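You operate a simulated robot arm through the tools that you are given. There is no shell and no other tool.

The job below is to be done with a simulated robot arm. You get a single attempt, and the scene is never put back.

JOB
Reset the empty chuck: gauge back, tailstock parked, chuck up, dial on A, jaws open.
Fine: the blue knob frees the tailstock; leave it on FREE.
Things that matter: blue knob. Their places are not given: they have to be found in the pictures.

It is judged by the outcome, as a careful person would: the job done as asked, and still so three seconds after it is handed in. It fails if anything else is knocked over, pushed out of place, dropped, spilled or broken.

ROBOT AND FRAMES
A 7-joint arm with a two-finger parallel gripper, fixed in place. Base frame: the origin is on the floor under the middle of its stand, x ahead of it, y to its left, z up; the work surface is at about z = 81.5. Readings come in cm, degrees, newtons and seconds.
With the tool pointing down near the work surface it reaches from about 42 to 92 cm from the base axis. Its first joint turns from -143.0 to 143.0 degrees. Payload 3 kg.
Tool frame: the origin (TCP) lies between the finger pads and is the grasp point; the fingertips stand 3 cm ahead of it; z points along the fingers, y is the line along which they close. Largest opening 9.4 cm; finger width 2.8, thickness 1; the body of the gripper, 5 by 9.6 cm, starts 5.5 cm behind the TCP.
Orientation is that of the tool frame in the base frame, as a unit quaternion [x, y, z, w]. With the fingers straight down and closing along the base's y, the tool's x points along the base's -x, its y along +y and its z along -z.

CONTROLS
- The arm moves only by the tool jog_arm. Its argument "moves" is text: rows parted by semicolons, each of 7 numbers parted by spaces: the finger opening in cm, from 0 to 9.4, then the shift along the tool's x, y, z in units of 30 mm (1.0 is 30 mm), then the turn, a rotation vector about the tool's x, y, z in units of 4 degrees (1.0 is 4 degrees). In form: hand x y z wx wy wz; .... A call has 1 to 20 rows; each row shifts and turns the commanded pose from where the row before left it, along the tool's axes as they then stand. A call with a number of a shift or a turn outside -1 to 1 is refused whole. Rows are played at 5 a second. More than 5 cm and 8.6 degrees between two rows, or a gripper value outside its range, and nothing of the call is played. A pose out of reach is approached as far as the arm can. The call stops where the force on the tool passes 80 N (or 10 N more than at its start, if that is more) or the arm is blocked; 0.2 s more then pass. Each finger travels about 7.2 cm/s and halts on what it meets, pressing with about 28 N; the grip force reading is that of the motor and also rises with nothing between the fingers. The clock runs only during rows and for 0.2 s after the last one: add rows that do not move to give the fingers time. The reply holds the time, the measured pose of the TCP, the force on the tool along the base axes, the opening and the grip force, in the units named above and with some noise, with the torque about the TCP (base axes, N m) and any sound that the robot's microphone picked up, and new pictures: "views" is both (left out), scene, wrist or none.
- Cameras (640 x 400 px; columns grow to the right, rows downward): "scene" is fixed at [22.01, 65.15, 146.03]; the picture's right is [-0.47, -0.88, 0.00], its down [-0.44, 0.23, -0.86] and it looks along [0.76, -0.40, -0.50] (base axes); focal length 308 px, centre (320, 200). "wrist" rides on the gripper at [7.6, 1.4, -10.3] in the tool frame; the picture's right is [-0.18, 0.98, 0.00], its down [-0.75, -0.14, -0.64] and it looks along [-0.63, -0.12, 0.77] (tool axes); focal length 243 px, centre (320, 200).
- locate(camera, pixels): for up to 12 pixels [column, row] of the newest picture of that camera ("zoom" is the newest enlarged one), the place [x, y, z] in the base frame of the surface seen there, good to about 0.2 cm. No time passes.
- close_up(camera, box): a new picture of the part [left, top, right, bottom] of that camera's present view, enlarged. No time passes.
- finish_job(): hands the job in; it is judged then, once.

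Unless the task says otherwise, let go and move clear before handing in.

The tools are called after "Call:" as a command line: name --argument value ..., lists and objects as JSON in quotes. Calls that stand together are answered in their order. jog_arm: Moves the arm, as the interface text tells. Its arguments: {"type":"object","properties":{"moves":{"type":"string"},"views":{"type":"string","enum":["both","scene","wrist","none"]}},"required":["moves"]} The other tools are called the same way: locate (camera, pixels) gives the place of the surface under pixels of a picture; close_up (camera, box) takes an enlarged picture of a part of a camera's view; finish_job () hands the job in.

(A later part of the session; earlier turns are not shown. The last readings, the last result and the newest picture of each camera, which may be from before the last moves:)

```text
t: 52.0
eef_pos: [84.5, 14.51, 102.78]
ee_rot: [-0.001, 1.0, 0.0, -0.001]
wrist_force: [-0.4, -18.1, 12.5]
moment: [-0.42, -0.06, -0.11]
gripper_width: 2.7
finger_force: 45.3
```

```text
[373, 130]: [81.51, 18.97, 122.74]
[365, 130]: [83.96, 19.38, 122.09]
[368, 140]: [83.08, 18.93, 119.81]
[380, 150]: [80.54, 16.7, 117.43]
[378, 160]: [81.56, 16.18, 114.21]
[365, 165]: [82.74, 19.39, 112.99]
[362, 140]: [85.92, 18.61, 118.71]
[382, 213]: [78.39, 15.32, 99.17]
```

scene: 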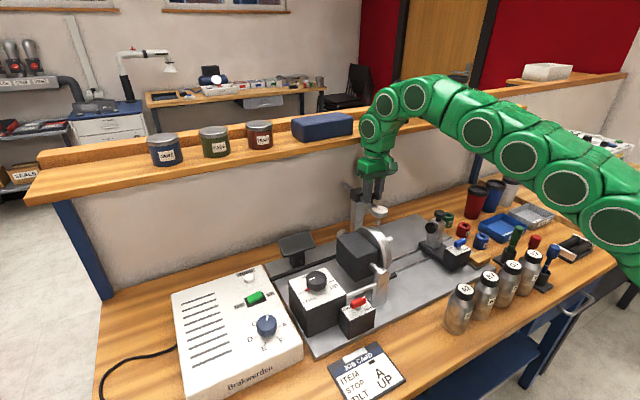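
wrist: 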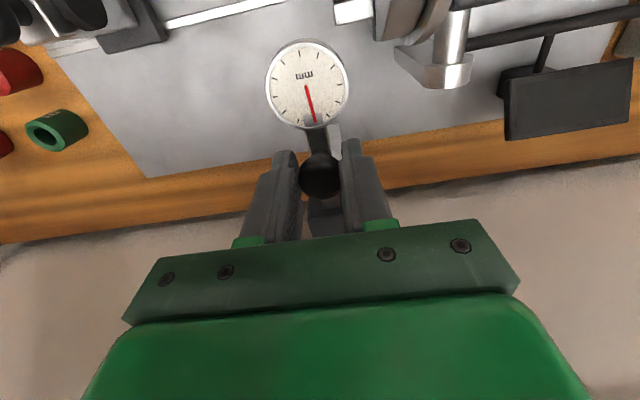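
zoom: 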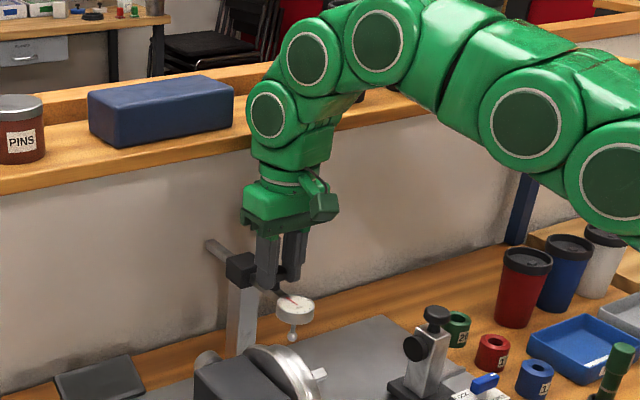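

Still no resistance, and the wrist silhouette is at x≈86 against the shelf edge at 90. One more centimetre.

Call:
jog_arm --moves "0.6 -0.12 0 0 0 0 0;0.6 -0.12 0 0 0 0 0;0.6 -0.12 0 0 0 0 0;0.6 0 0 0 0 0 0" --views "both"

Call:
close_up --camera "scene" --box '[330, 80, 450, 250]'

```text
t: 53.0
eef_pos: [85.53, 14.53, 102.75]
ee_rot: [0.0, 1.0, -0.001, 0.001]
wrist_force: [1.4, -14.2, 9.2]
moment: [-0.29, -0.41, -0.08]
gripper_width: 2.7
finger_force: 44.9
```

scene: 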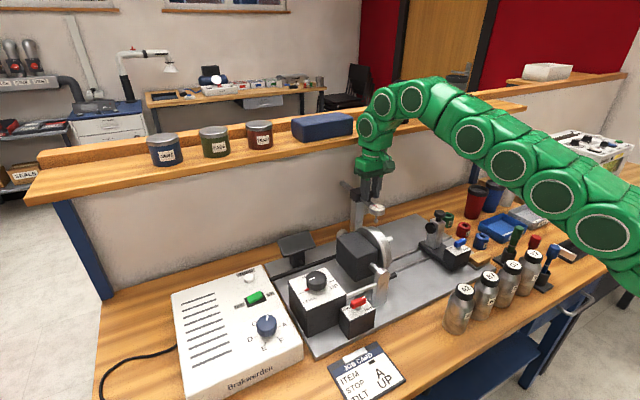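
wrist: 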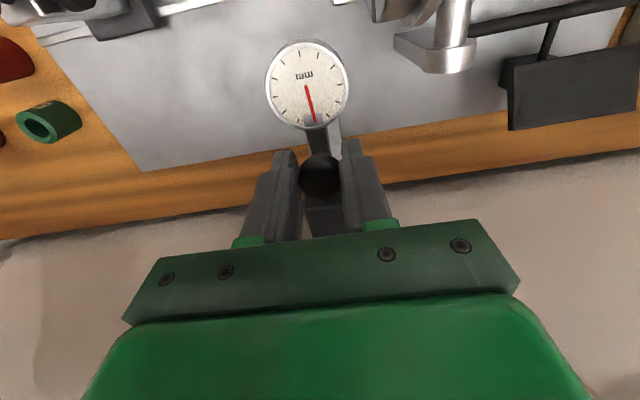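

```text
2.35 times, centred on (390, 165) of scene
```

zoom: 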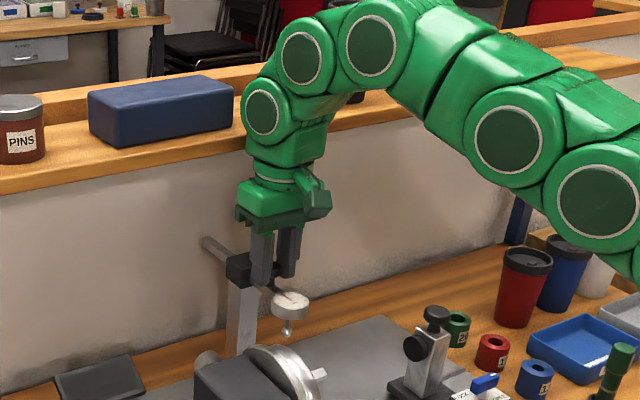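

No stop yet after 7.5 cm, and the fingers are close to the cube. I'll let go and push the knob the rest of the way from its near side with closed fingers.

Call:
jog_arm --moves "4.5 0 0 0 0 0 0;4.5 0 0 0 0 0 0;4.5 0 0 -0.5 0 0 0;4.5 0 0 -0.5 0 0 0;4.5 0.667 0.03 0 0 0 0;2 0.667 0.03 0 0 0 0;0 0 0 0 0 0 0;0 0 0 0.5 0 0 0;0 0 0 0.47 0 0 0;0 0 0 0 0 0 0" --views "both"

Call:
close_up --camera "scene" --box '[330, 120, 430, 250]'

```text
t: 55.2
eef_pos: [81.53, 14.81, 102.86]
ee_rot: [0.001, 1.0, 0.0, 0.001]
wrist_force: [-1.2, -0.1, 1.4]
moment: [0.02, -0.01, -0.01]
gripper_width: 0.0
finger_force: 28.1
```

scene: 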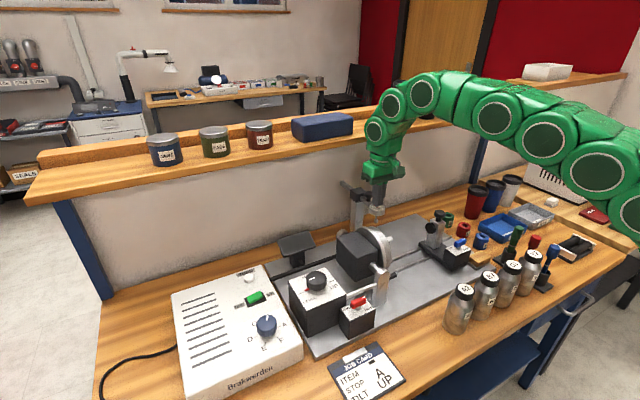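
wrist: 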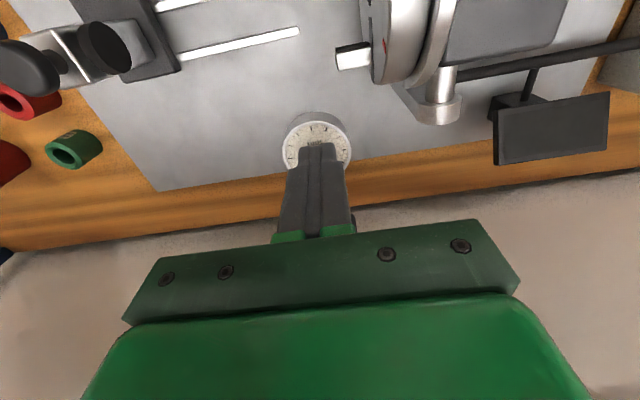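

```text
3.08 times, centred on (380, 185) of scene
```

zoom: 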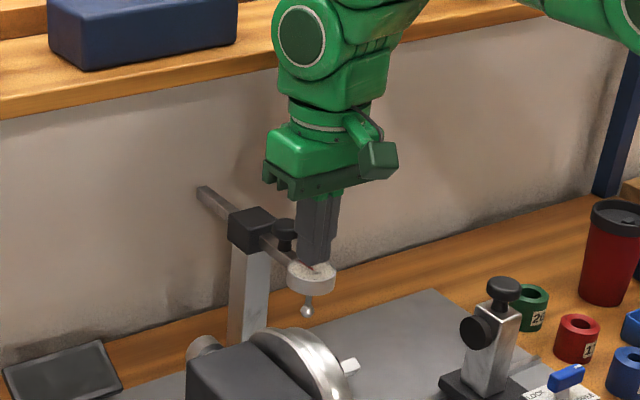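

The closed fingers are between the dial and the knob. I'll push back slowly.

Call:
jog_arm --moves "0 -0.15 0 0 0 0 0;0 -0.15 0 0 0 0 0;0 -0.12 0 0 0 0 0;0 0 0 0 0 0 0" --views "none"

Call:
jog_arm --moves "0 -0.12 0 0 0 0 0;0 -0.12 0 0 0 0 0;0 0 0 0 0 0 0" --views "scene"

Call:
close_up --camera "scene" --box '[330, 120, 430, 250]'

```text
t: 56.2
eef_pos: [82.85, 14.8, 102.91]
ee_rot: [0.0, 1.0, 0.0, 0.0]
wrist_force: [0.0, 0.3, -0.1]
moment: [-0.04, 0.0, -0.02]
gripper_width: 0.02
finger_force: 27.6
```

```text
t: 57.0
eef_pos: [83.61, 14.92, 102.95]
ee_rot: [0.0, 1.0, 0.0, 0.001]
wrist_force: [0.2, -0.9, -0.7]
moment: [-0.01, 0.01, 0.01]
gripper_width: 0.0
finger_force: 28.1
```

scene: 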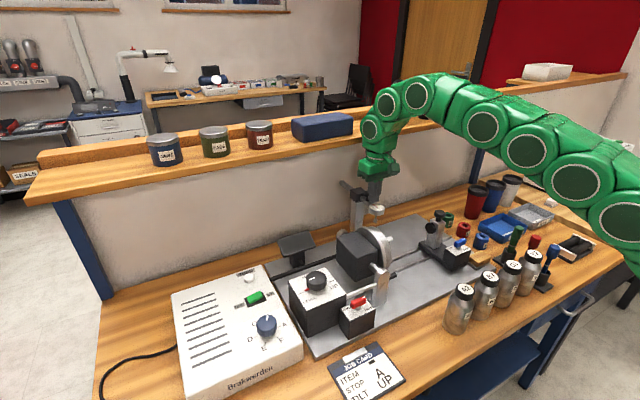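

```text
3.08 times, centred on (380, 185) of scene
```

zoom: 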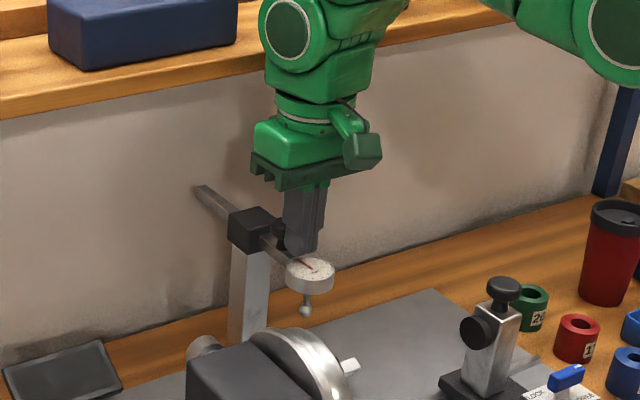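

Call:
jog_arm --moves "0 -0.12 0 0 0 0 0;0 -0.12 0 0 0 0 0;0 0 0 0 0 0 0" --views "scene"

Call:
close_up --camera "scene" --box '[330, 120, 430, 250]'

```text
t: 57.8
eef_pos: [84.14, 14.69, 102.68]
ee_rot: [0.0, 1.0, 0.0, -0.003]
wrist_force: [-32.2, -3.7, 3.5]
moment: [-0.25, 0.58, -0.11]
gripper_width: 0.0
finger_force: 27.9
```

scene: 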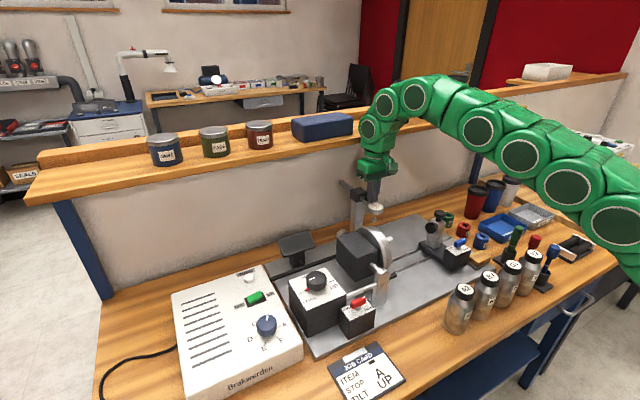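

```text
3.08 times, centred on (380, 185) of scene
```

zoom: 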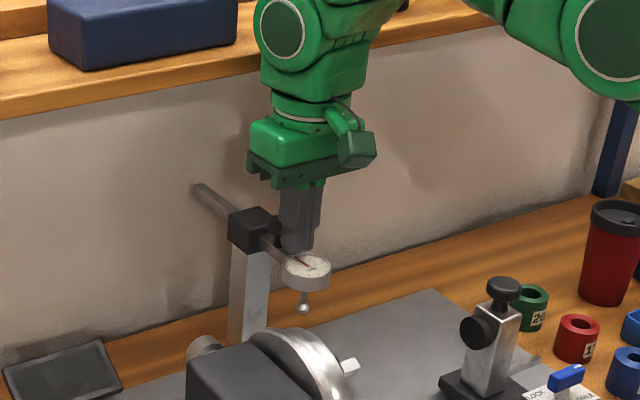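

The gauge hit its back stop (-32 N at x=84.1). I'll back off, lift, and travel to the black tilt knob.

Call:
jog_arm --moves "0 0.25 0 0 0 0 0;0 0.25 0 -0.5 0 0 0;0 0 0 -0.8 0 0 0;0 0 0 -0.7 0 0 0;5 0.477 0.87 0 0 0 0;5 0.477 0.87 0 0 0 0;5 0.477 0.87 0 0 0 0;5 0.477 0.87 0 0 0 0;5 0.477 0.87 0 0 0 0;5 0.477 0.87 0 0 0 0;5 0.477 0.87 0 0 0 0;5 0.477 0.87 0 0 0 0;5 0.477 0.87 0 0 0 0;5 0.477 0.87 0 0 0 0;5 0 0 0 0 0 0" --views "both"

Call:
close_up --camera "wrist" --box '[200, 40, 480, 240]'

Call:
close_up --camera "scene" --box '[330, 180, 490, 290]'

```text
t: 61.0
eef_pos: [68.49, 41.16, 108.86]
ee_rot: [-0.001, 1.0, 0.0, 0.0]
wrist_force: [0.1, 0.2, -0.1]
moment: [0.0, 0.01, -0.02]
gripper_width: 5.01
finger_force: 0.0
```

scene: 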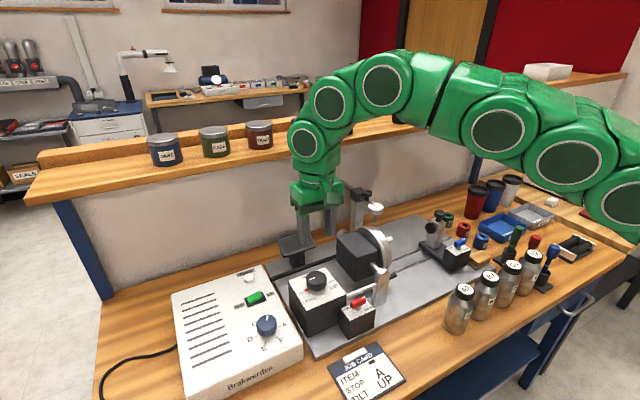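
wrist: 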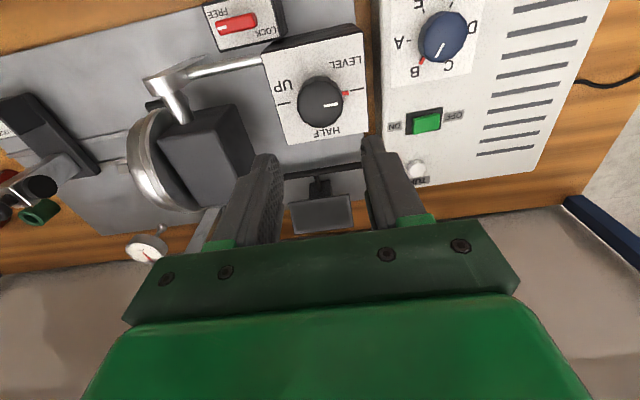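

```text
2.00 times, centred on (340, 140) of wrist
```

zoom: 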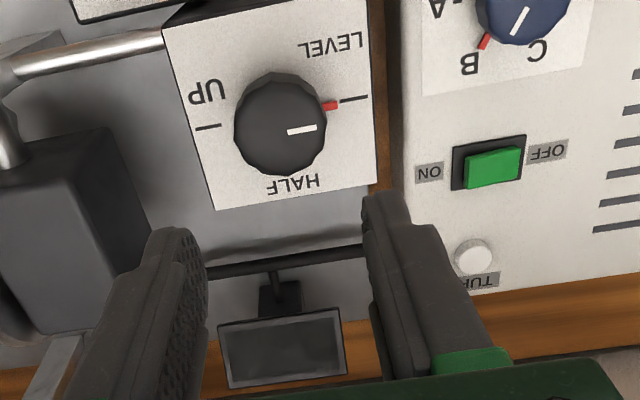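

```text
3.64 times, centred on (410, 235) of scene
```

zoom: 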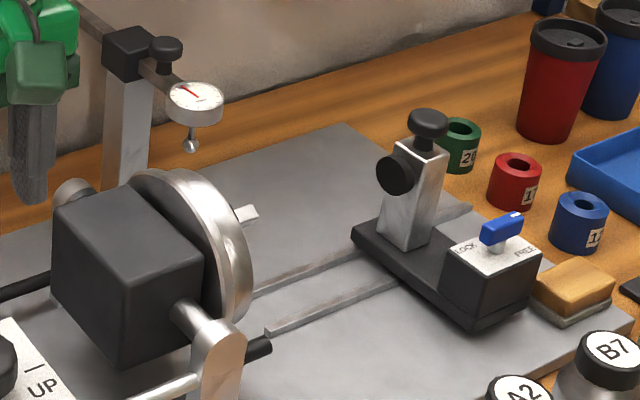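

The gauge is back and the tailstock parked. The tilt knob at (320,100) points to LEVEL (+y), and UP is 180° clockwise via HALF. I'll locate its centre.

Call:
locate --camera "wrist" --pixels '[[320, 98], [300, 103], [341, 98], [318, 82], [322, 122], [345, 93], [283, 103], [365, 125], [270, 50], [330, 103]]'

Call:
close_up --camera "wrist" --box '[200, 0, 380, 150]'

```text
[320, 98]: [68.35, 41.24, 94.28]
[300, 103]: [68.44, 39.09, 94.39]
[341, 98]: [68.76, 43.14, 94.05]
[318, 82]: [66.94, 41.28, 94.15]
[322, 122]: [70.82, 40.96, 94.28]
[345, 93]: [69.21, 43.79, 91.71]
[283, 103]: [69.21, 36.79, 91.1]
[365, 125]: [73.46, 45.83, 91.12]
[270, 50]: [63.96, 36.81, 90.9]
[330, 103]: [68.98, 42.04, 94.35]
```

```text
2.67 times, centred on (290, 75) of wrist
```

zoom: 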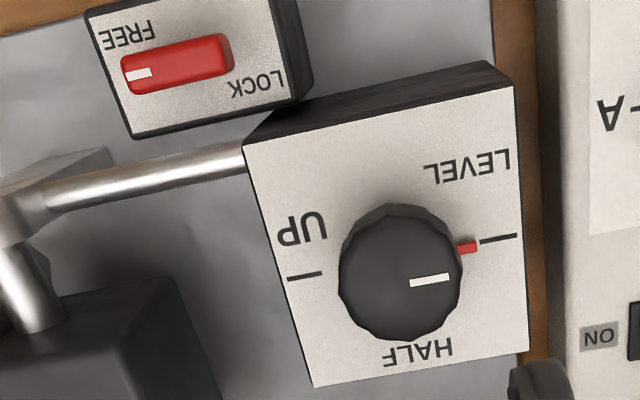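

Knob centre is about (69.0,41.1), diameter ~4.4, top z 94.35. I'll pre-rotate the hand 44° counter-clockwise, descend around it with the tips above the red pointer, and grip.

Call:
jog_arm --moves "6.5 -0.17 -0.02 0 0 0 0;6.5 0 0 0 0 0 -1;6.5 0 0 0 0 0 -1;6.5 0 0 0 0 0 -1;6.5 0 0 0 0 0 -1;6.5 0 0 0 0 0 -1;6.5 0 0 0 0 0 -1;6.5 0 0 0 0 0 -1;6.5 0 0 0 0 0 -1;6.5 0 0 0 0 0 -1;6.5 0 0 0 0 0 -1;6.5 0 0 0 0 0 -1;6.5 0 0 0.9 0 0 0;6.5 0 0 0.9 0 0 0;6.5 0 0 0.9 0 0 0;6.5 0 0 0.9 0 0 0;6.5 0 0 0.6 0 0 0;6.5 0 0 0.3 0 0 0;6.5 0 0 0 0 0 0" --views "both"

Call:
close_up --camera "scene" --box '[270, 210, 390, 340]'

```text
t: 65.0
eef_pos: [68.98, 40.87, 95.22]
ee_rot: [-0.376, 0.927, 0.001, 0.001]
wrist_force: [0.3, -0.5, 0.6]
moment: [-0.03, 0.02, -0.01]
gripper_width: 6.5
finger_force: 0.0
```

scene: 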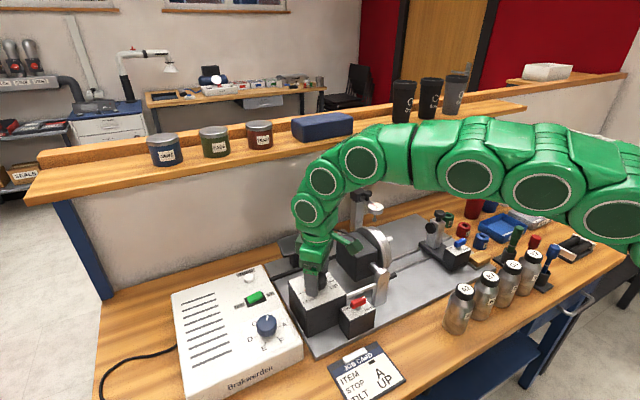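
wrist: 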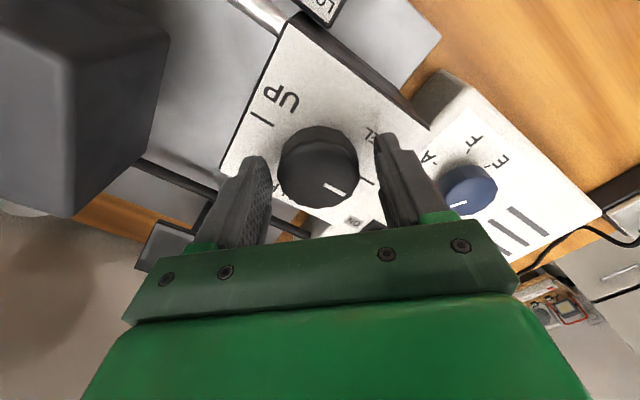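

```text
3.08 times, centred on (330, 275) of scene
```

zoom: 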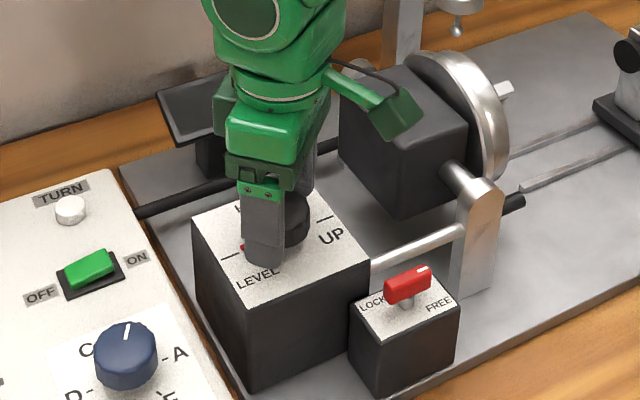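

The hand is around the knob. I'll close on it and test an 8° clockwise turn.

Call:
jog_arm --moves "4.6 0 0.05 0 0 0 0;3.5 0 0 0 0 0 0;3.5 0 0 0 0 0 0;3.5 0 0 0 0 0 0" --views "none"

Call:
jog_arm --moves "3.5 0 0 0 0 0 1;3.5 0 0 0 0 0 1;3.5 0 0 0 0 0 0" --views "wrist"

```text
t: 66.0
eef_pos: [69.05, 40.7, 95.3]
ee_rot: [-0.373, 0.928, -0.001, 0.0]
wrist_force: [28.6, -22.8, -7.2]
moment: [-0.57, -1.25, -0.14]
gripper_width: 4.67
finger_force: 45.2
```

```text
t: 66.8
eef_pos: [69.06, 40.66, 95.38]
ee_rot: [-0.309, 0.951, 0.0, 0.001]
wrist_force: [34.0, -26.6, -6.1]
moment: [-0.38, -0.71, -0.15]
gripper_width: 4.71
finger_force: 44.7
```

wrist: 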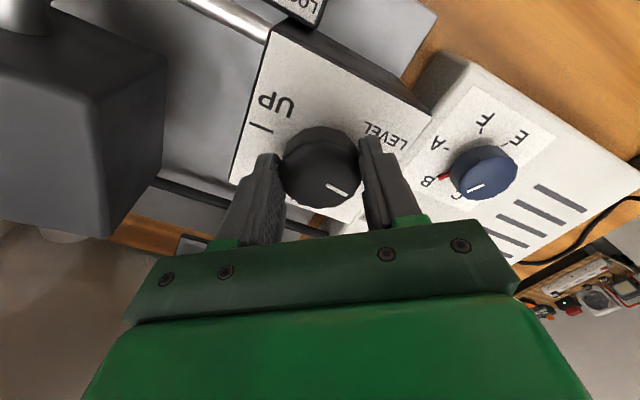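

It turns easily. I'll trim 2 mm to remove the side load and continue clockwise.

Call:
jog_arm --moves "3.5 0 -0.06 0 0 0 0;3.5 0 0 0 0 0 1;3.5 0 0 0 0 0 1;3.5 0 0 0 0 0 1;3.5 0 0 0 0 0 1;3.5 0 0 0 0 0 1;3.5 0 0 0 0 0 1;3.5 0 0 0 0 0 0" --views "both"

Call:
close_up --camera "scene" --box '[270, 190, 410, 340]'

```text
t: 68.6
eef_pos: [69.01, 40.91, 95.42]
ee_rot: [-0.105, 0.994, 0.0, -0.001]
wrist_force: [10.1, 7.5, -10.9]
moment: [0.18, -0.5, 0.03]
gripper_width: 4.74
finger_force: 45.0
```

scene: 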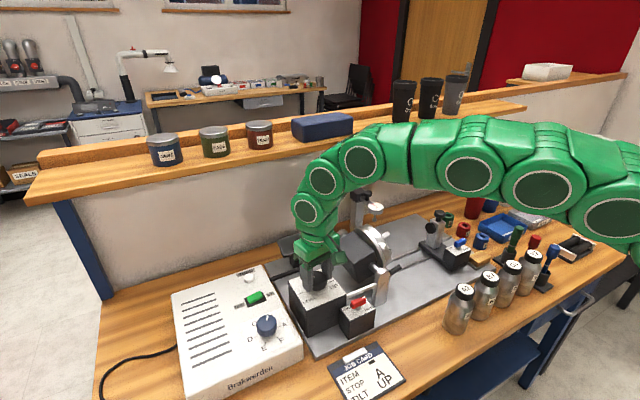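
wrist: 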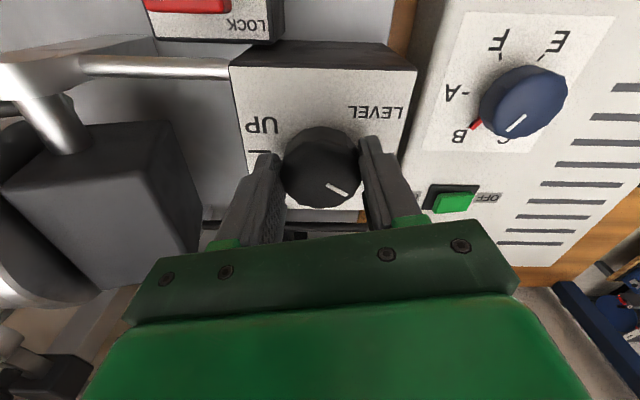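

```text
2.67 times, centred on (340, 265) of scene
```

zoom: 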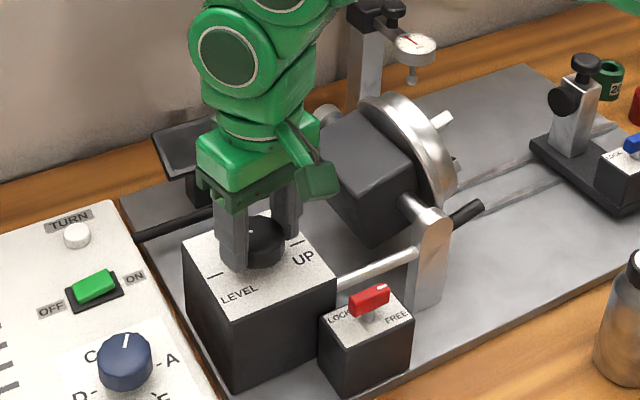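

The chuck tilts with the knob. I'll continue the clockwise stroke.

Call:
jog_arm --moves "3.5 0 0 0 0 0 1;3.5 0 0 0 0 0 1;3.5 0 0 0 0 0 1;3.5 0 0 0 0 0 1;3.5 0 0 0 0 0 1;3.5 0 0 0 0 0 1;3.5 0 0 0 0 0 1;3.5 0 0 0 0 0 1;3.5 0 0 0 0 0 0" --views "none"

Call:
jog_arm --moves "3.5 0 0 0 0 0 1;3.5 0 0 0 0 0 1;3.5 0 0 0 0 0 1;3.5 0 0 0 0 0 1;3.5 0 0 0 0 0 1;3.5 0 0 0 0 0 1;3.5 0 0 0 0 0 0" --views "both"

Call:
close_up --camera "scene" --box '[270, 190, 410, 340]'

```text
t: 70.6
eef_pos: [68.95, 41.0, 95.33]
ee_rot: [0.174, 0.985, 0.001, -0.001]
wrist_force: [15.6, 68.8, -25.0]
moment: [1.41, -0.48, 0.18]
gripper_width: 4.7
finger_force: 45.3
```

```text
t: 71.2
eef_pos: [69.04, 41.05, 95.44]
ee_rot: [0.231, 0.973, 0.004, 0.0]
wrist_force: [5.7, 6.1, -10.8]
moment: [0.34, -0.52, -0.01]
gripper_width: 4.68
finger_force: 45.2
stopped in row 2: the force on the tool passed its limit at 86 N (the readings are from after the stop); the commanded pose is now the measured one
```

scene: 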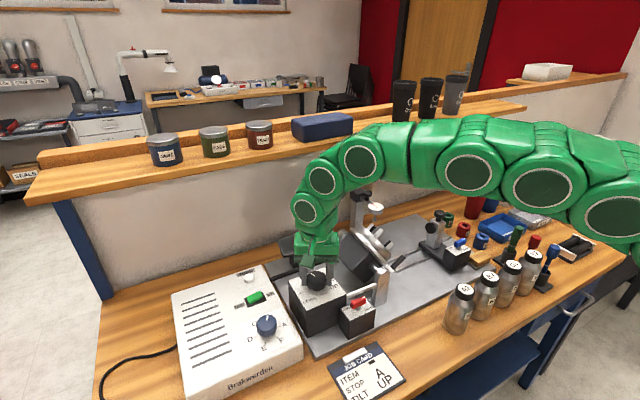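
wrist: 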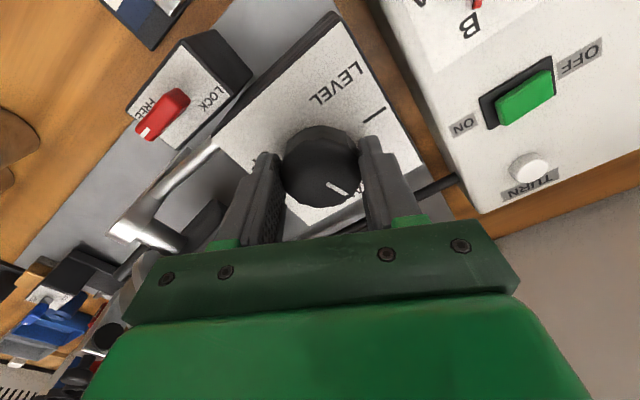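

```text
2.67 times, centred on (340, 265) of scene
```

zoom: 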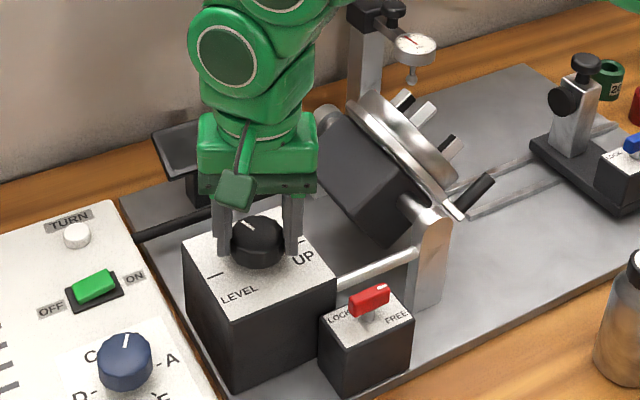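

The chuck is about 40° up. The force limit tripped on a side load from an off-centre grip and is now relaxed. I'll re-centre by opening and re-closing, then continue.

Call:
jog_arm --moves "5.6 0 0 0 0 0 0;5.6 0 0 0 0 0 0;3.5 0 0.02 0 0 0 0;3.5 0 0 0 0 0 0;3.5 0 0 0 0 0 0" --views "wrist"

Call:
close_up --camera "scene" --box '[270, 190, 410, 340]'

```text
t: 72.4
eef_pos: [69.17, 41.06, 95.54]
ee_rot: [0.231, 0.973, 0.003, 0.0]
wrist_force: [4.2, 7.5, -2.2]
moment: [0.25, -0.49, 0.04]
gripper_width: 4.7
finger_force: 45.0
```

wrist: 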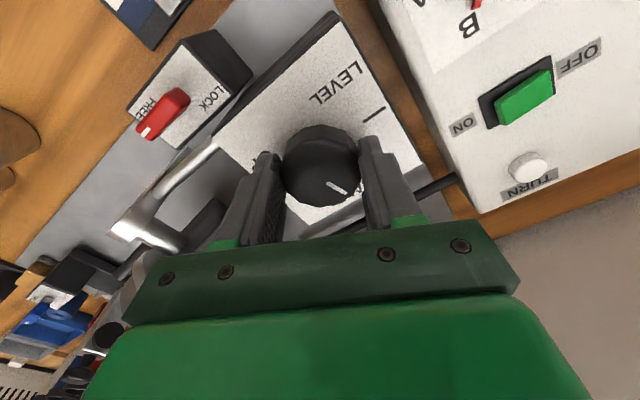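

```text
2.67 times, centred on (340, 265) of scene
```

zoom: 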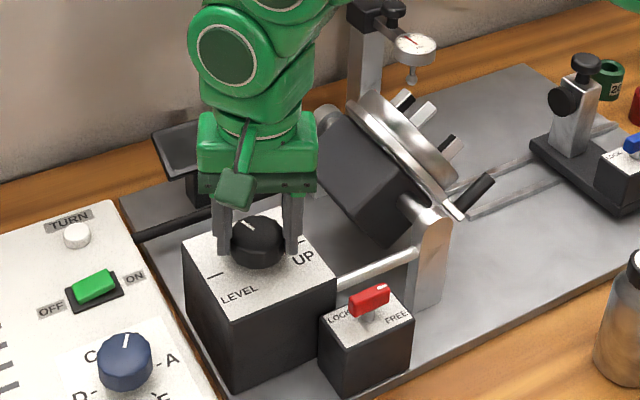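

The knob and chuck hold when released, and the side load is low now. I'll continue.

Call:
jog_arm --moves "3.5 0 0 0 0 0 1;3.5 0 0 0 0 0 1;3.5 0 0 0 0 0 1;3.5 0 0 0 0 0 1;3.5 0 0 0 0 0 0" --views "none"

Call:
jog_arm --moves "3.5 0 0 0 0 0 1;3.5 0 0 0 0 0 1;3.5 0 0 0 0 0 1;3.5 0 0 0 0 0 1;3.5 0 0 0 0 0 0" --views "wrist"

Call:
close_up --camera "scene" --box '[270, 190, 410, 340]'

```text
t: 73.6
eef_pos: [69.12, 41.14, 95.52]
ee_rot: [0.365, 0.931, 0.004, 0.001]
wrist_force: [31.7, 29.0, -5.1]
moment: [0.66, -1.41, 0.08]
gripper_width: 4.67
finger_force: 44.8
```

```text
t: 74.8
eef_pos: [69.22, 41.14, 95.32]
ee_rot: [0.491, 0.871, 0.003, -0.001]
wrist_force: [50.2, 43.1, -7.2]
moment: [1.3, -1.28, 0.17]
gripper_width: 4.67
finger_force: 45.0
```

wrist: 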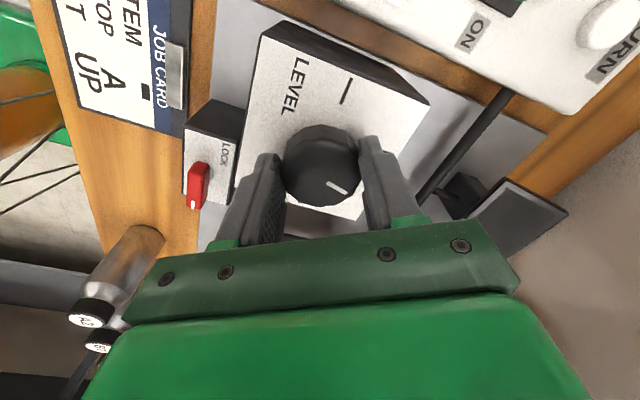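

```text
2.67 times, centred on (340, 265) of scene
```

zoom: 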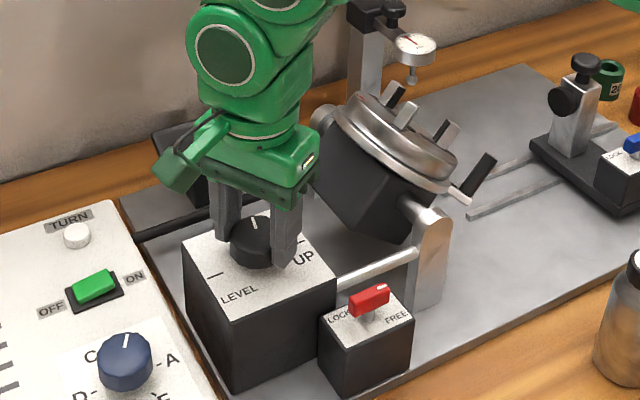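

The chuck is about 55° up after a 103° knob turn. I'll open, swing the hand back 80° counter-clockwise, and re-grip for the rest.

Call:
jog_arm --moves "6.8 0 0 0 0 0 0;6.8 0 0 0 0 0 0;6.8 0 -0.03 -0.1 0 0 -1;6.8 0 0 0 0 0 -1;6.8 0 0 0 0 0 -1;6.8 0 0 0 0 0 -1;6.8 0 0 0 0 0 -1;6.8 0 0 0 0 0 -1;6.8 0 0 0 0 0 -1;6.8 0 0 0 0 0 -1;6.8 0 0 0 0 0 -1;6.8 0 0 0 0 0 -1;6.8 0 0 0 0 0 -1;6.8 0 0 0 0 0 -1;6.8 0 0 0 0 0 -1;6.8 0 0 0 0 0 -1;6.8 0 0 0 0 0 -1;6.8 0 0 0 0 0 -1;6.8 0 0 0 0 0 -1;6.8 0 0 0 0 0 -1" --views "none"

Call:
jog_arm --moves "6.8 0 0 0.1 0 0 -1;6.8 0 0 0 0 0 -1;4.8 0 0 0 0 0 0;3.5 0 0 0 0 0 0;3.5 0 0 0 0 0 0" --views "both"

```text
t: 79.0
eef_pos: [68.91, 41.1, 95.77]
ee_rot: [-0.116, 0.993, 0.002, 0.0]
wrist_force: [-0.1, 0.0, -0.4]
moment: [-0.03, -0.03, 0.0]
gripper_width: 6.79
finger_force: 0.0
```

```text
t: 80.2
eef_pos: [68.95, 40.88, 95.41]
ee_rot: [-0.184, 0.983, 0.002, 0.001]
wrist_force: [8.2, -26.6, -0.3]
moment: [-0.85, -0.27, -0.08]
gripper_width: 4.73
finger_force: 45.0
```

scene: 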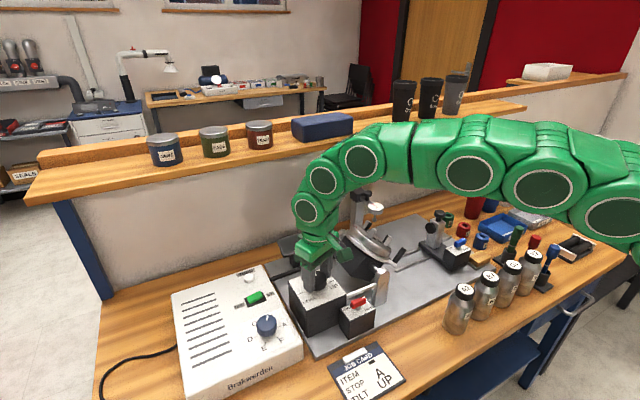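
wrist: 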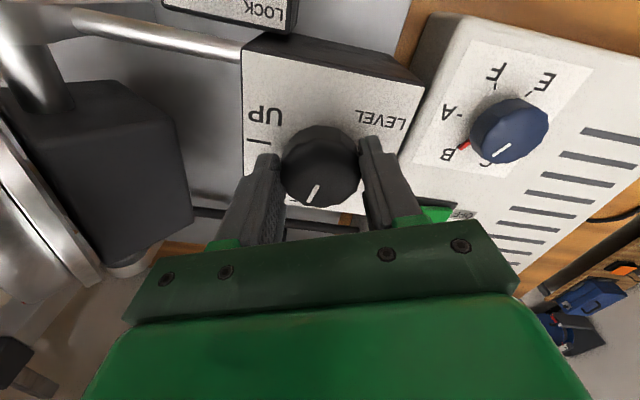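

I'm gripped at yaw -21°, with the knob mark in the HALF region. I'll continue clockwise with a small centring trim.

Call:
jog_arm --moves "3.5 0 -0.04 0 0 0 0;3.5 0 0 0 0 0 1;3.5 0 0 0 0 0 1;3.5 0 0 0 0 0 1;3.5 0 0 0 0 0 1;3.5 0 0 0 0 0 1;3.5 0 0 0 0 0 1;3.5 0 0 0 0 0 0" --views "none"

Call:
jog_arm --moves "3.5 0 0 0 0 0 1;3.5 0 0 0 0 0 1;3.5 0 0 0 0 0 1;3.5 0 0 0 0 0 1;3.5 0 0 0 0 0 0" --views "both"

Call:
close_up --camera "scene" --box '[270, 190, 410, 340]'

```text
t: 82.0
eef_pos: [69.05, 40.91, 95.45]
ee_rot: [0.023, 1.0, 0.003, 0.001]
wrist_force: [16.8, 6.4, -9.6]
moment: [0.38, -0.61, 0.01]
gripper_width: 4.72
finger_force: 44.1
```

```text
t: 83.2
eef_pos: [68.87, 40.95, 95.51]
ee_rot: [0.162, 0.987, 0.003, 0.001]
wrist_force: [25.8, 36.9, -10.0]
moment: [1.05, -0.94, 0.17]
gripper_width: 4.74
finger_force: 45.5
```

scene: 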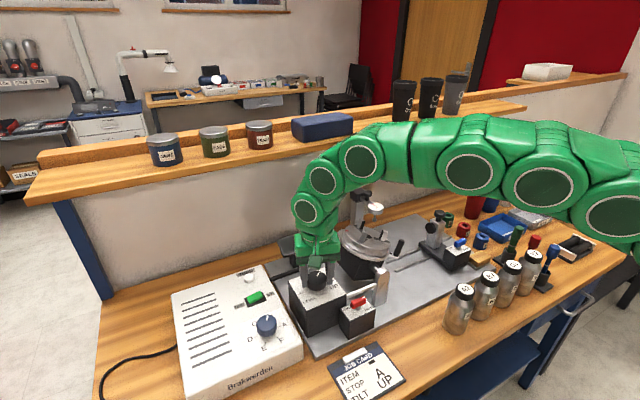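
wrist: 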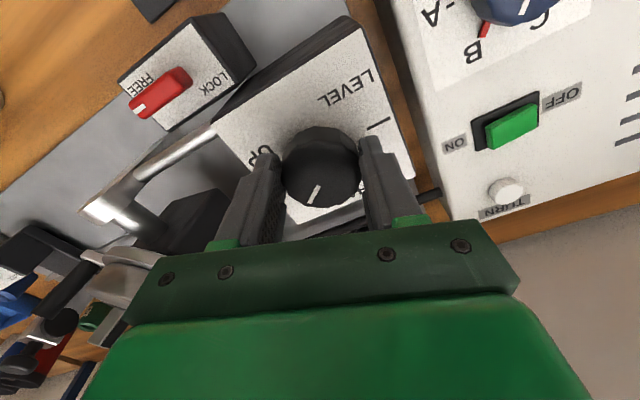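

```text
2.67 times, centred on (340, 265) of scene
```

zoom: 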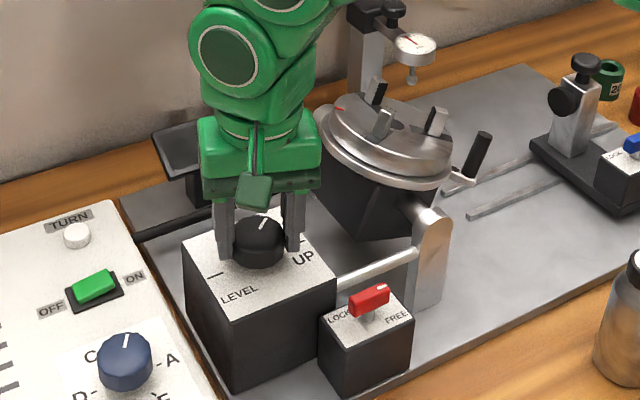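

The chuck is about 70° up. I'll trim the centring and carry on to UP.

Call:
jog_arm --moves "3.5 0 0.04 0 0 0 0;3.5 0 0 0 0 0 1;3.5 0 0 0 0 0 1;3.5 0 0 0 0 0 1;3.5 0 0 0 0 0 1;3.5 0 0 0 0 0 0" --views "none"

Call:
jog_arm --moves "3.5 0 0.02 0 0 0 1;3.5 0 0 0 0 0 1;3.5 0 0 0 0 0 1;3.5 0 0 0 0 0 0" --views "both"

Call:
close_up --camera "scene" --box '[270, 190, 410, 340]'

```text
t: 84.6
eef_pos: [69.05, 41.23, 95.47]
ee_rot: [0.299, 0.954, 0.003, -0.001]
wrist_force: [-0.9, 43.7, -0.8]
moment: [1.22, 0.13, 0.14]
gripper_width: 4.7
finger_force: 44.9
```

```text
t: 85.6
eef_pos: [69.12, 41.16, 95.42]
ee_rot: [0.397, 0.918, 0.002, -0.001]
wrist_force: [-0.4, 36.3, -7.1]
moment: [0.76, 0.05, 0.08]
gripper_width: 4.72
finger_force: 44.9
```

scene: 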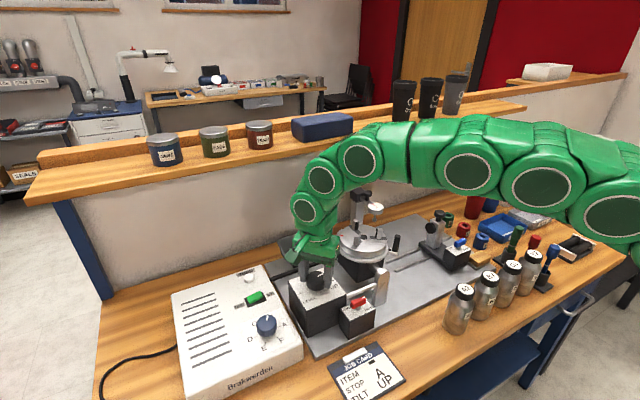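
wrist: 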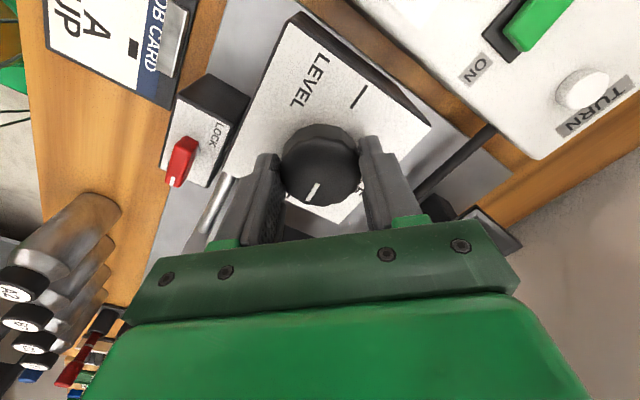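

```text
2.67 times, centred on (340, 265) of scene
```

zoom: 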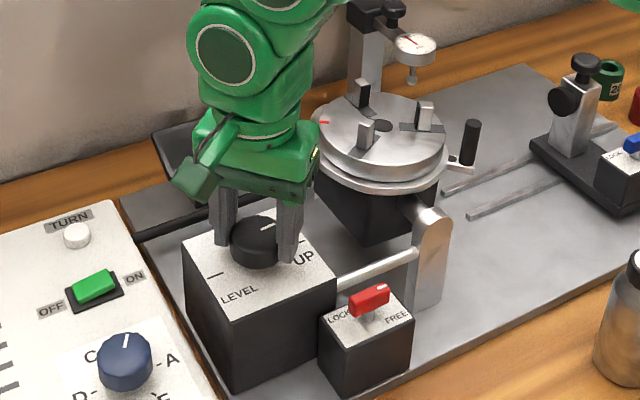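

It's nearly upright (~171° on the knob). A few more degrees until the stop.

Call:
jog_arm --moves "3.5 0 0.02 0 0 0 1;3.5 0 0 0 0 0 1;3.5 0 0 0 0 0 0.5;3.5 0 0 0 0 0 0" --views "both"

Call:
close_up --camera "scene" --box '[290, 190, 410, 320]'

```text
t: 86.6
eef_pos: [69.17, 40.94, 95.56]
ee_rot: [0.475, 0.88, 0.003, 0.001]
wrist_force: [18.3, 15.1, -0.9]
moment: [0.21, -0.49, 0.61]
gripper_width: 4.74
finger_force: 44.8
```

scene: 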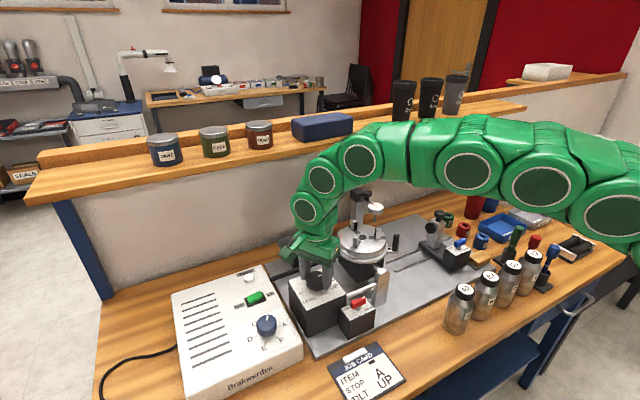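
wrist: 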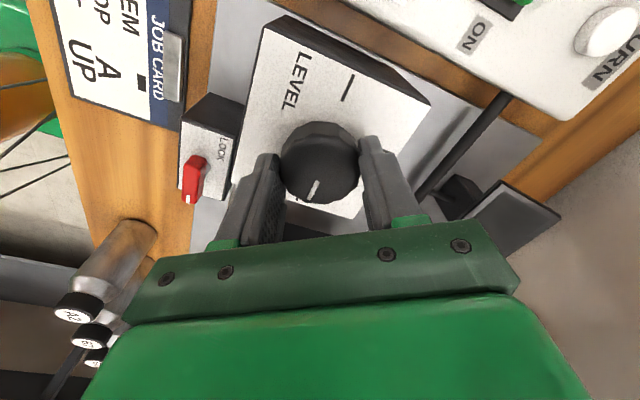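

```text
3.08 times, centred on (350, 255) of scene
```

zoom: 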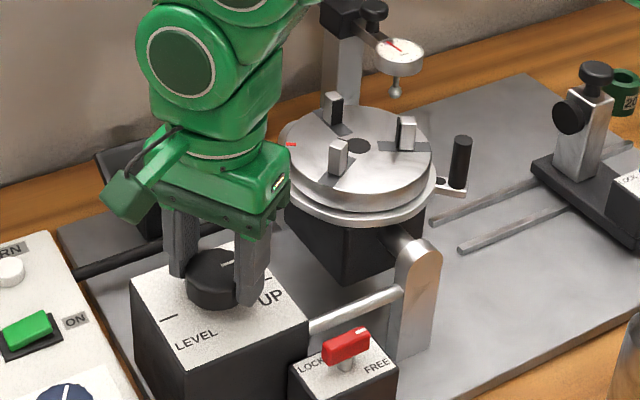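

A 0.6 N·m torque shows the knob is at its UP stop, and the chuck face is horizontal. I'll release, lift and take a look.

Call:
jog_arm --moves "6.8 0 0 0 0 0 0;6.8 0 0 0 0 0 0;6.8 0 0 -0.8 0 0 0;6.8 0 0 -0.9 0 0 -1;6.8 0 0 -0.9 0 0 -1;6.8 0 0 -0.9 0 0 -1;6.8 0 0 -0.9 0 0 -1;6.8 0 0 0 0 0 -1;6.8 0 0 0 0 0 -1;6.8 0 0 0 0 0 -1;6.8 0 0 0 0 0 -1;6.8 0 0 0 0 0 -1;6.8 0 0 0 0 0 -1;6.8 0 0 0 0 0 -1;6.8 0 0 0 0 0 -1;6.8 0 0 0 0 0 -1;6.8 0 0 0 0 0 -1;6.8 0 0 0 0 0 -1" --views "both"

Call:
close_up --camera "scene" --box '[290, 190, 410, 320]'

Call:
close_up --camera "wrist" --box '[100, 20, 400, 240]'

```text
t: 90.4
eef_pos: [69.16, 41.03, 108.69]
ee_rot: [-0.029, 1.0, 0.003, 0.001]
wrist_force: [-0.4, 0.8, -1.1]
moment: [-0.03, 0.01, 0.02]
gripper_width: 6.82
finger_force: 0.0
```

scene: 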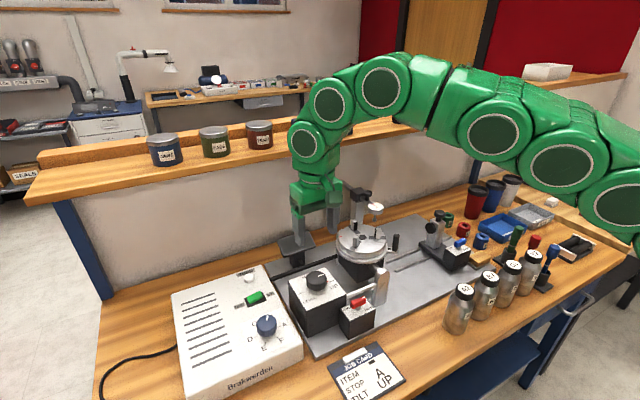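
wrist: 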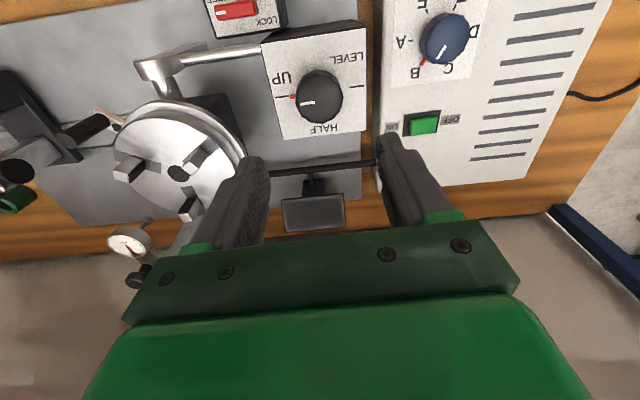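

```text
3.08 times, centred on (350, 255) of scene
```

zoom: 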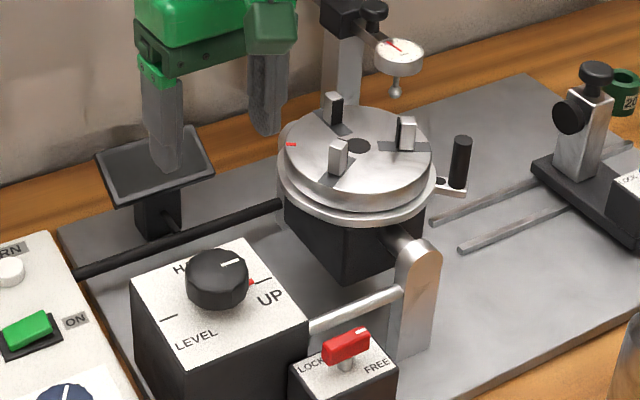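

```text
1.82 times, centred on (250, 130) of wrist
```

zoom: 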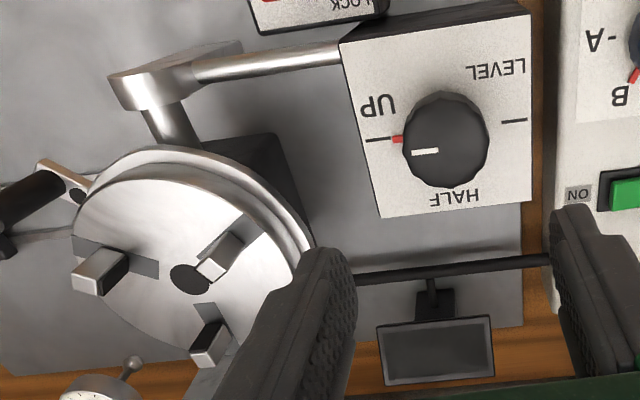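

The tilt pointer is on UP and the chuck stays upright. Next is the dial at (445,38), which reads B, so I'll move above it.

Call:
jog_arm --moves "6 0.23 0.86 0.2 0 0 0.4;6 0.23 0.86 0.2 0 0 0.4;6 0.23 0.86 0.2 0 0 0;6 0.23 0.86 0.2 0 0 0;6 0.23 0.86 0.2 0 0 0;6 0 0 0 0 0 0" --views "both"

Call:
close_up --camera "wrist" --box '[220, 0, 420, 200]'

```text
t: 91.8
eef_pos: [65.33, 54.09, 105.69]
ee_rot: [0.001, 1.0, 0.003, -0.001]
wrist_force: [0.1, 0.1, -0.6]
moment: [0.03, -0.01, 0.02]
gripper_width: 6.01
finger_force: 0.0
```

scene: 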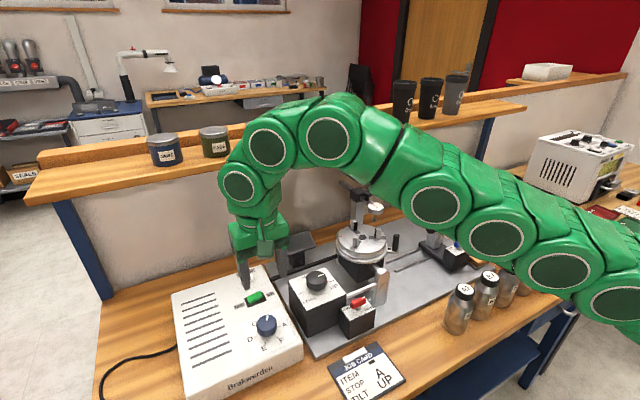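
wrist: 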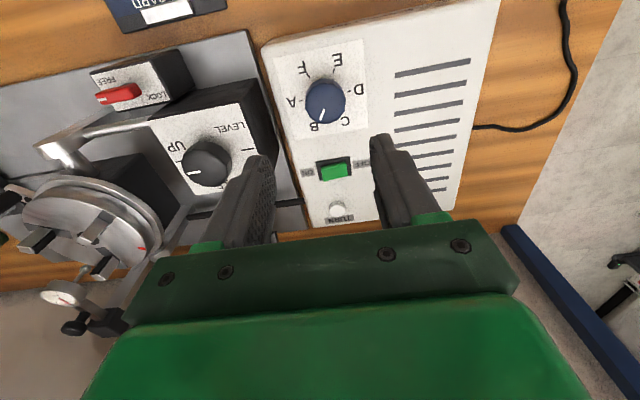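

```text
2.00 times, centred on (320, 100) of wrist
```

zoom: 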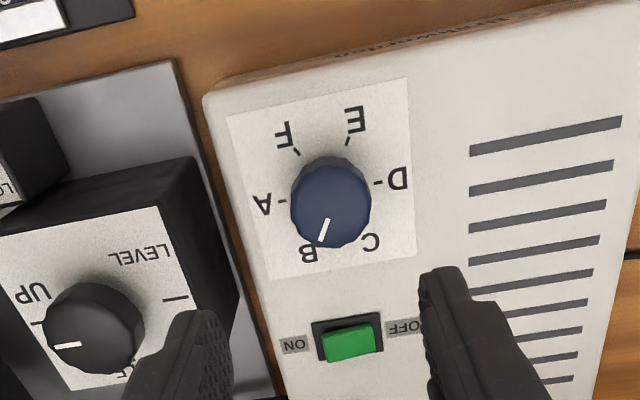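

Call:
locate --camera "wrist" --pixels '[[325, 98], [308, 100], [344, 98], [325, 82], [325, 120], [298, 100], [350, 90], [330, 168], [315, 120]]'

Call:
locate --camera "scene" --pixels '[[266, 325], [262, 330], [275, 325], [285, 322], [250, 330], [266, 317]]'

```text
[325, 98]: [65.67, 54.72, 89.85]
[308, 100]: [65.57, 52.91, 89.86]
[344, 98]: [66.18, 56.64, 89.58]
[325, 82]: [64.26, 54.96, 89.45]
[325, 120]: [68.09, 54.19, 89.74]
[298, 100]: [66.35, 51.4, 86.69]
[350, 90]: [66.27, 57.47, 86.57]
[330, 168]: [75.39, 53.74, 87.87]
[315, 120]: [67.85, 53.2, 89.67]
```

```text
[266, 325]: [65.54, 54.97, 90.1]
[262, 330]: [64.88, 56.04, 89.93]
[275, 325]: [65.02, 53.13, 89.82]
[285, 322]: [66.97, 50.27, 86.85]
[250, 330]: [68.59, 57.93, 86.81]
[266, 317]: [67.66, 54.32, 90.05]
```

Dial centre is about (66.2,54.6), diameter ~3.9, top z 89.95. I'll pre-rotate 28° counter-clockwise, descend and grip it.

Call:
jog_arm --moves "6 -0.29 0.17 0 0 0 0;6 0 0 0 0 0 -1;6 0 0 0 0 0 -1;6 0 0 0 0 0 -1;6 0 0 0 0 0 -1;6 0 0 0 0 0 -1;6 0 0 0 0 0 -1;6 0 0 0 0 0 -1;6 0 0 0.9 0 0 0;6 0 0 0.9 0 0 0;6 0 0 0.9 0 0 0;6 0 0 0.9 0 0 0;6 0 0 0.8 0 0 0;6 0 0 0.5 0 0 0;6 0 0 0 0 0 0" --views "both"

Call:
close_up --camera "scene" --box '[200, 250, 340, 370]'

```text
t: 95.0
eef_pos: [66.1, 54.44, 90.89]
ee_rot: [-0.243, 0.97, 0.002, 0.001]
wrist_force: [0.4, -0.8, 0.3]
moment: [-0.03, -0.02, -0.01]
gripper_width: 6.03
finger_force: 0.1
```

scene: 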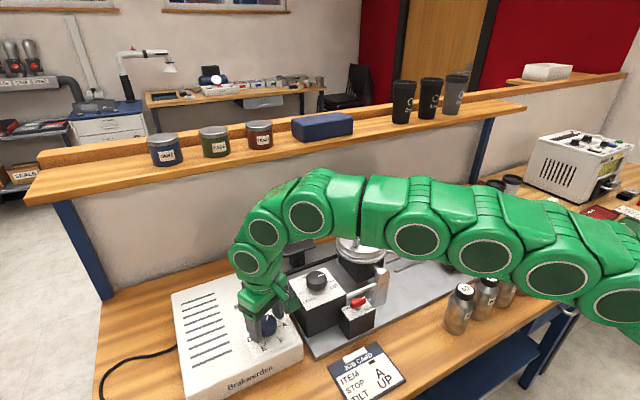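
wrist: 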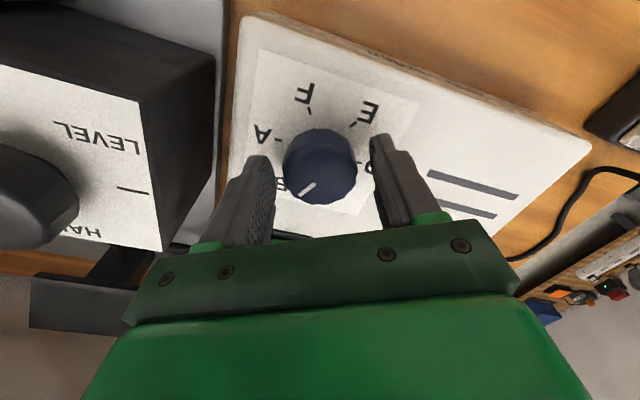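

```text
3.33 times, centred on (270, 310) of scene
```

zoom: 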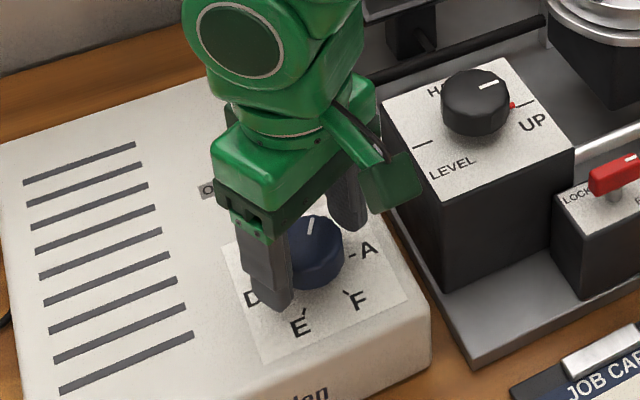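

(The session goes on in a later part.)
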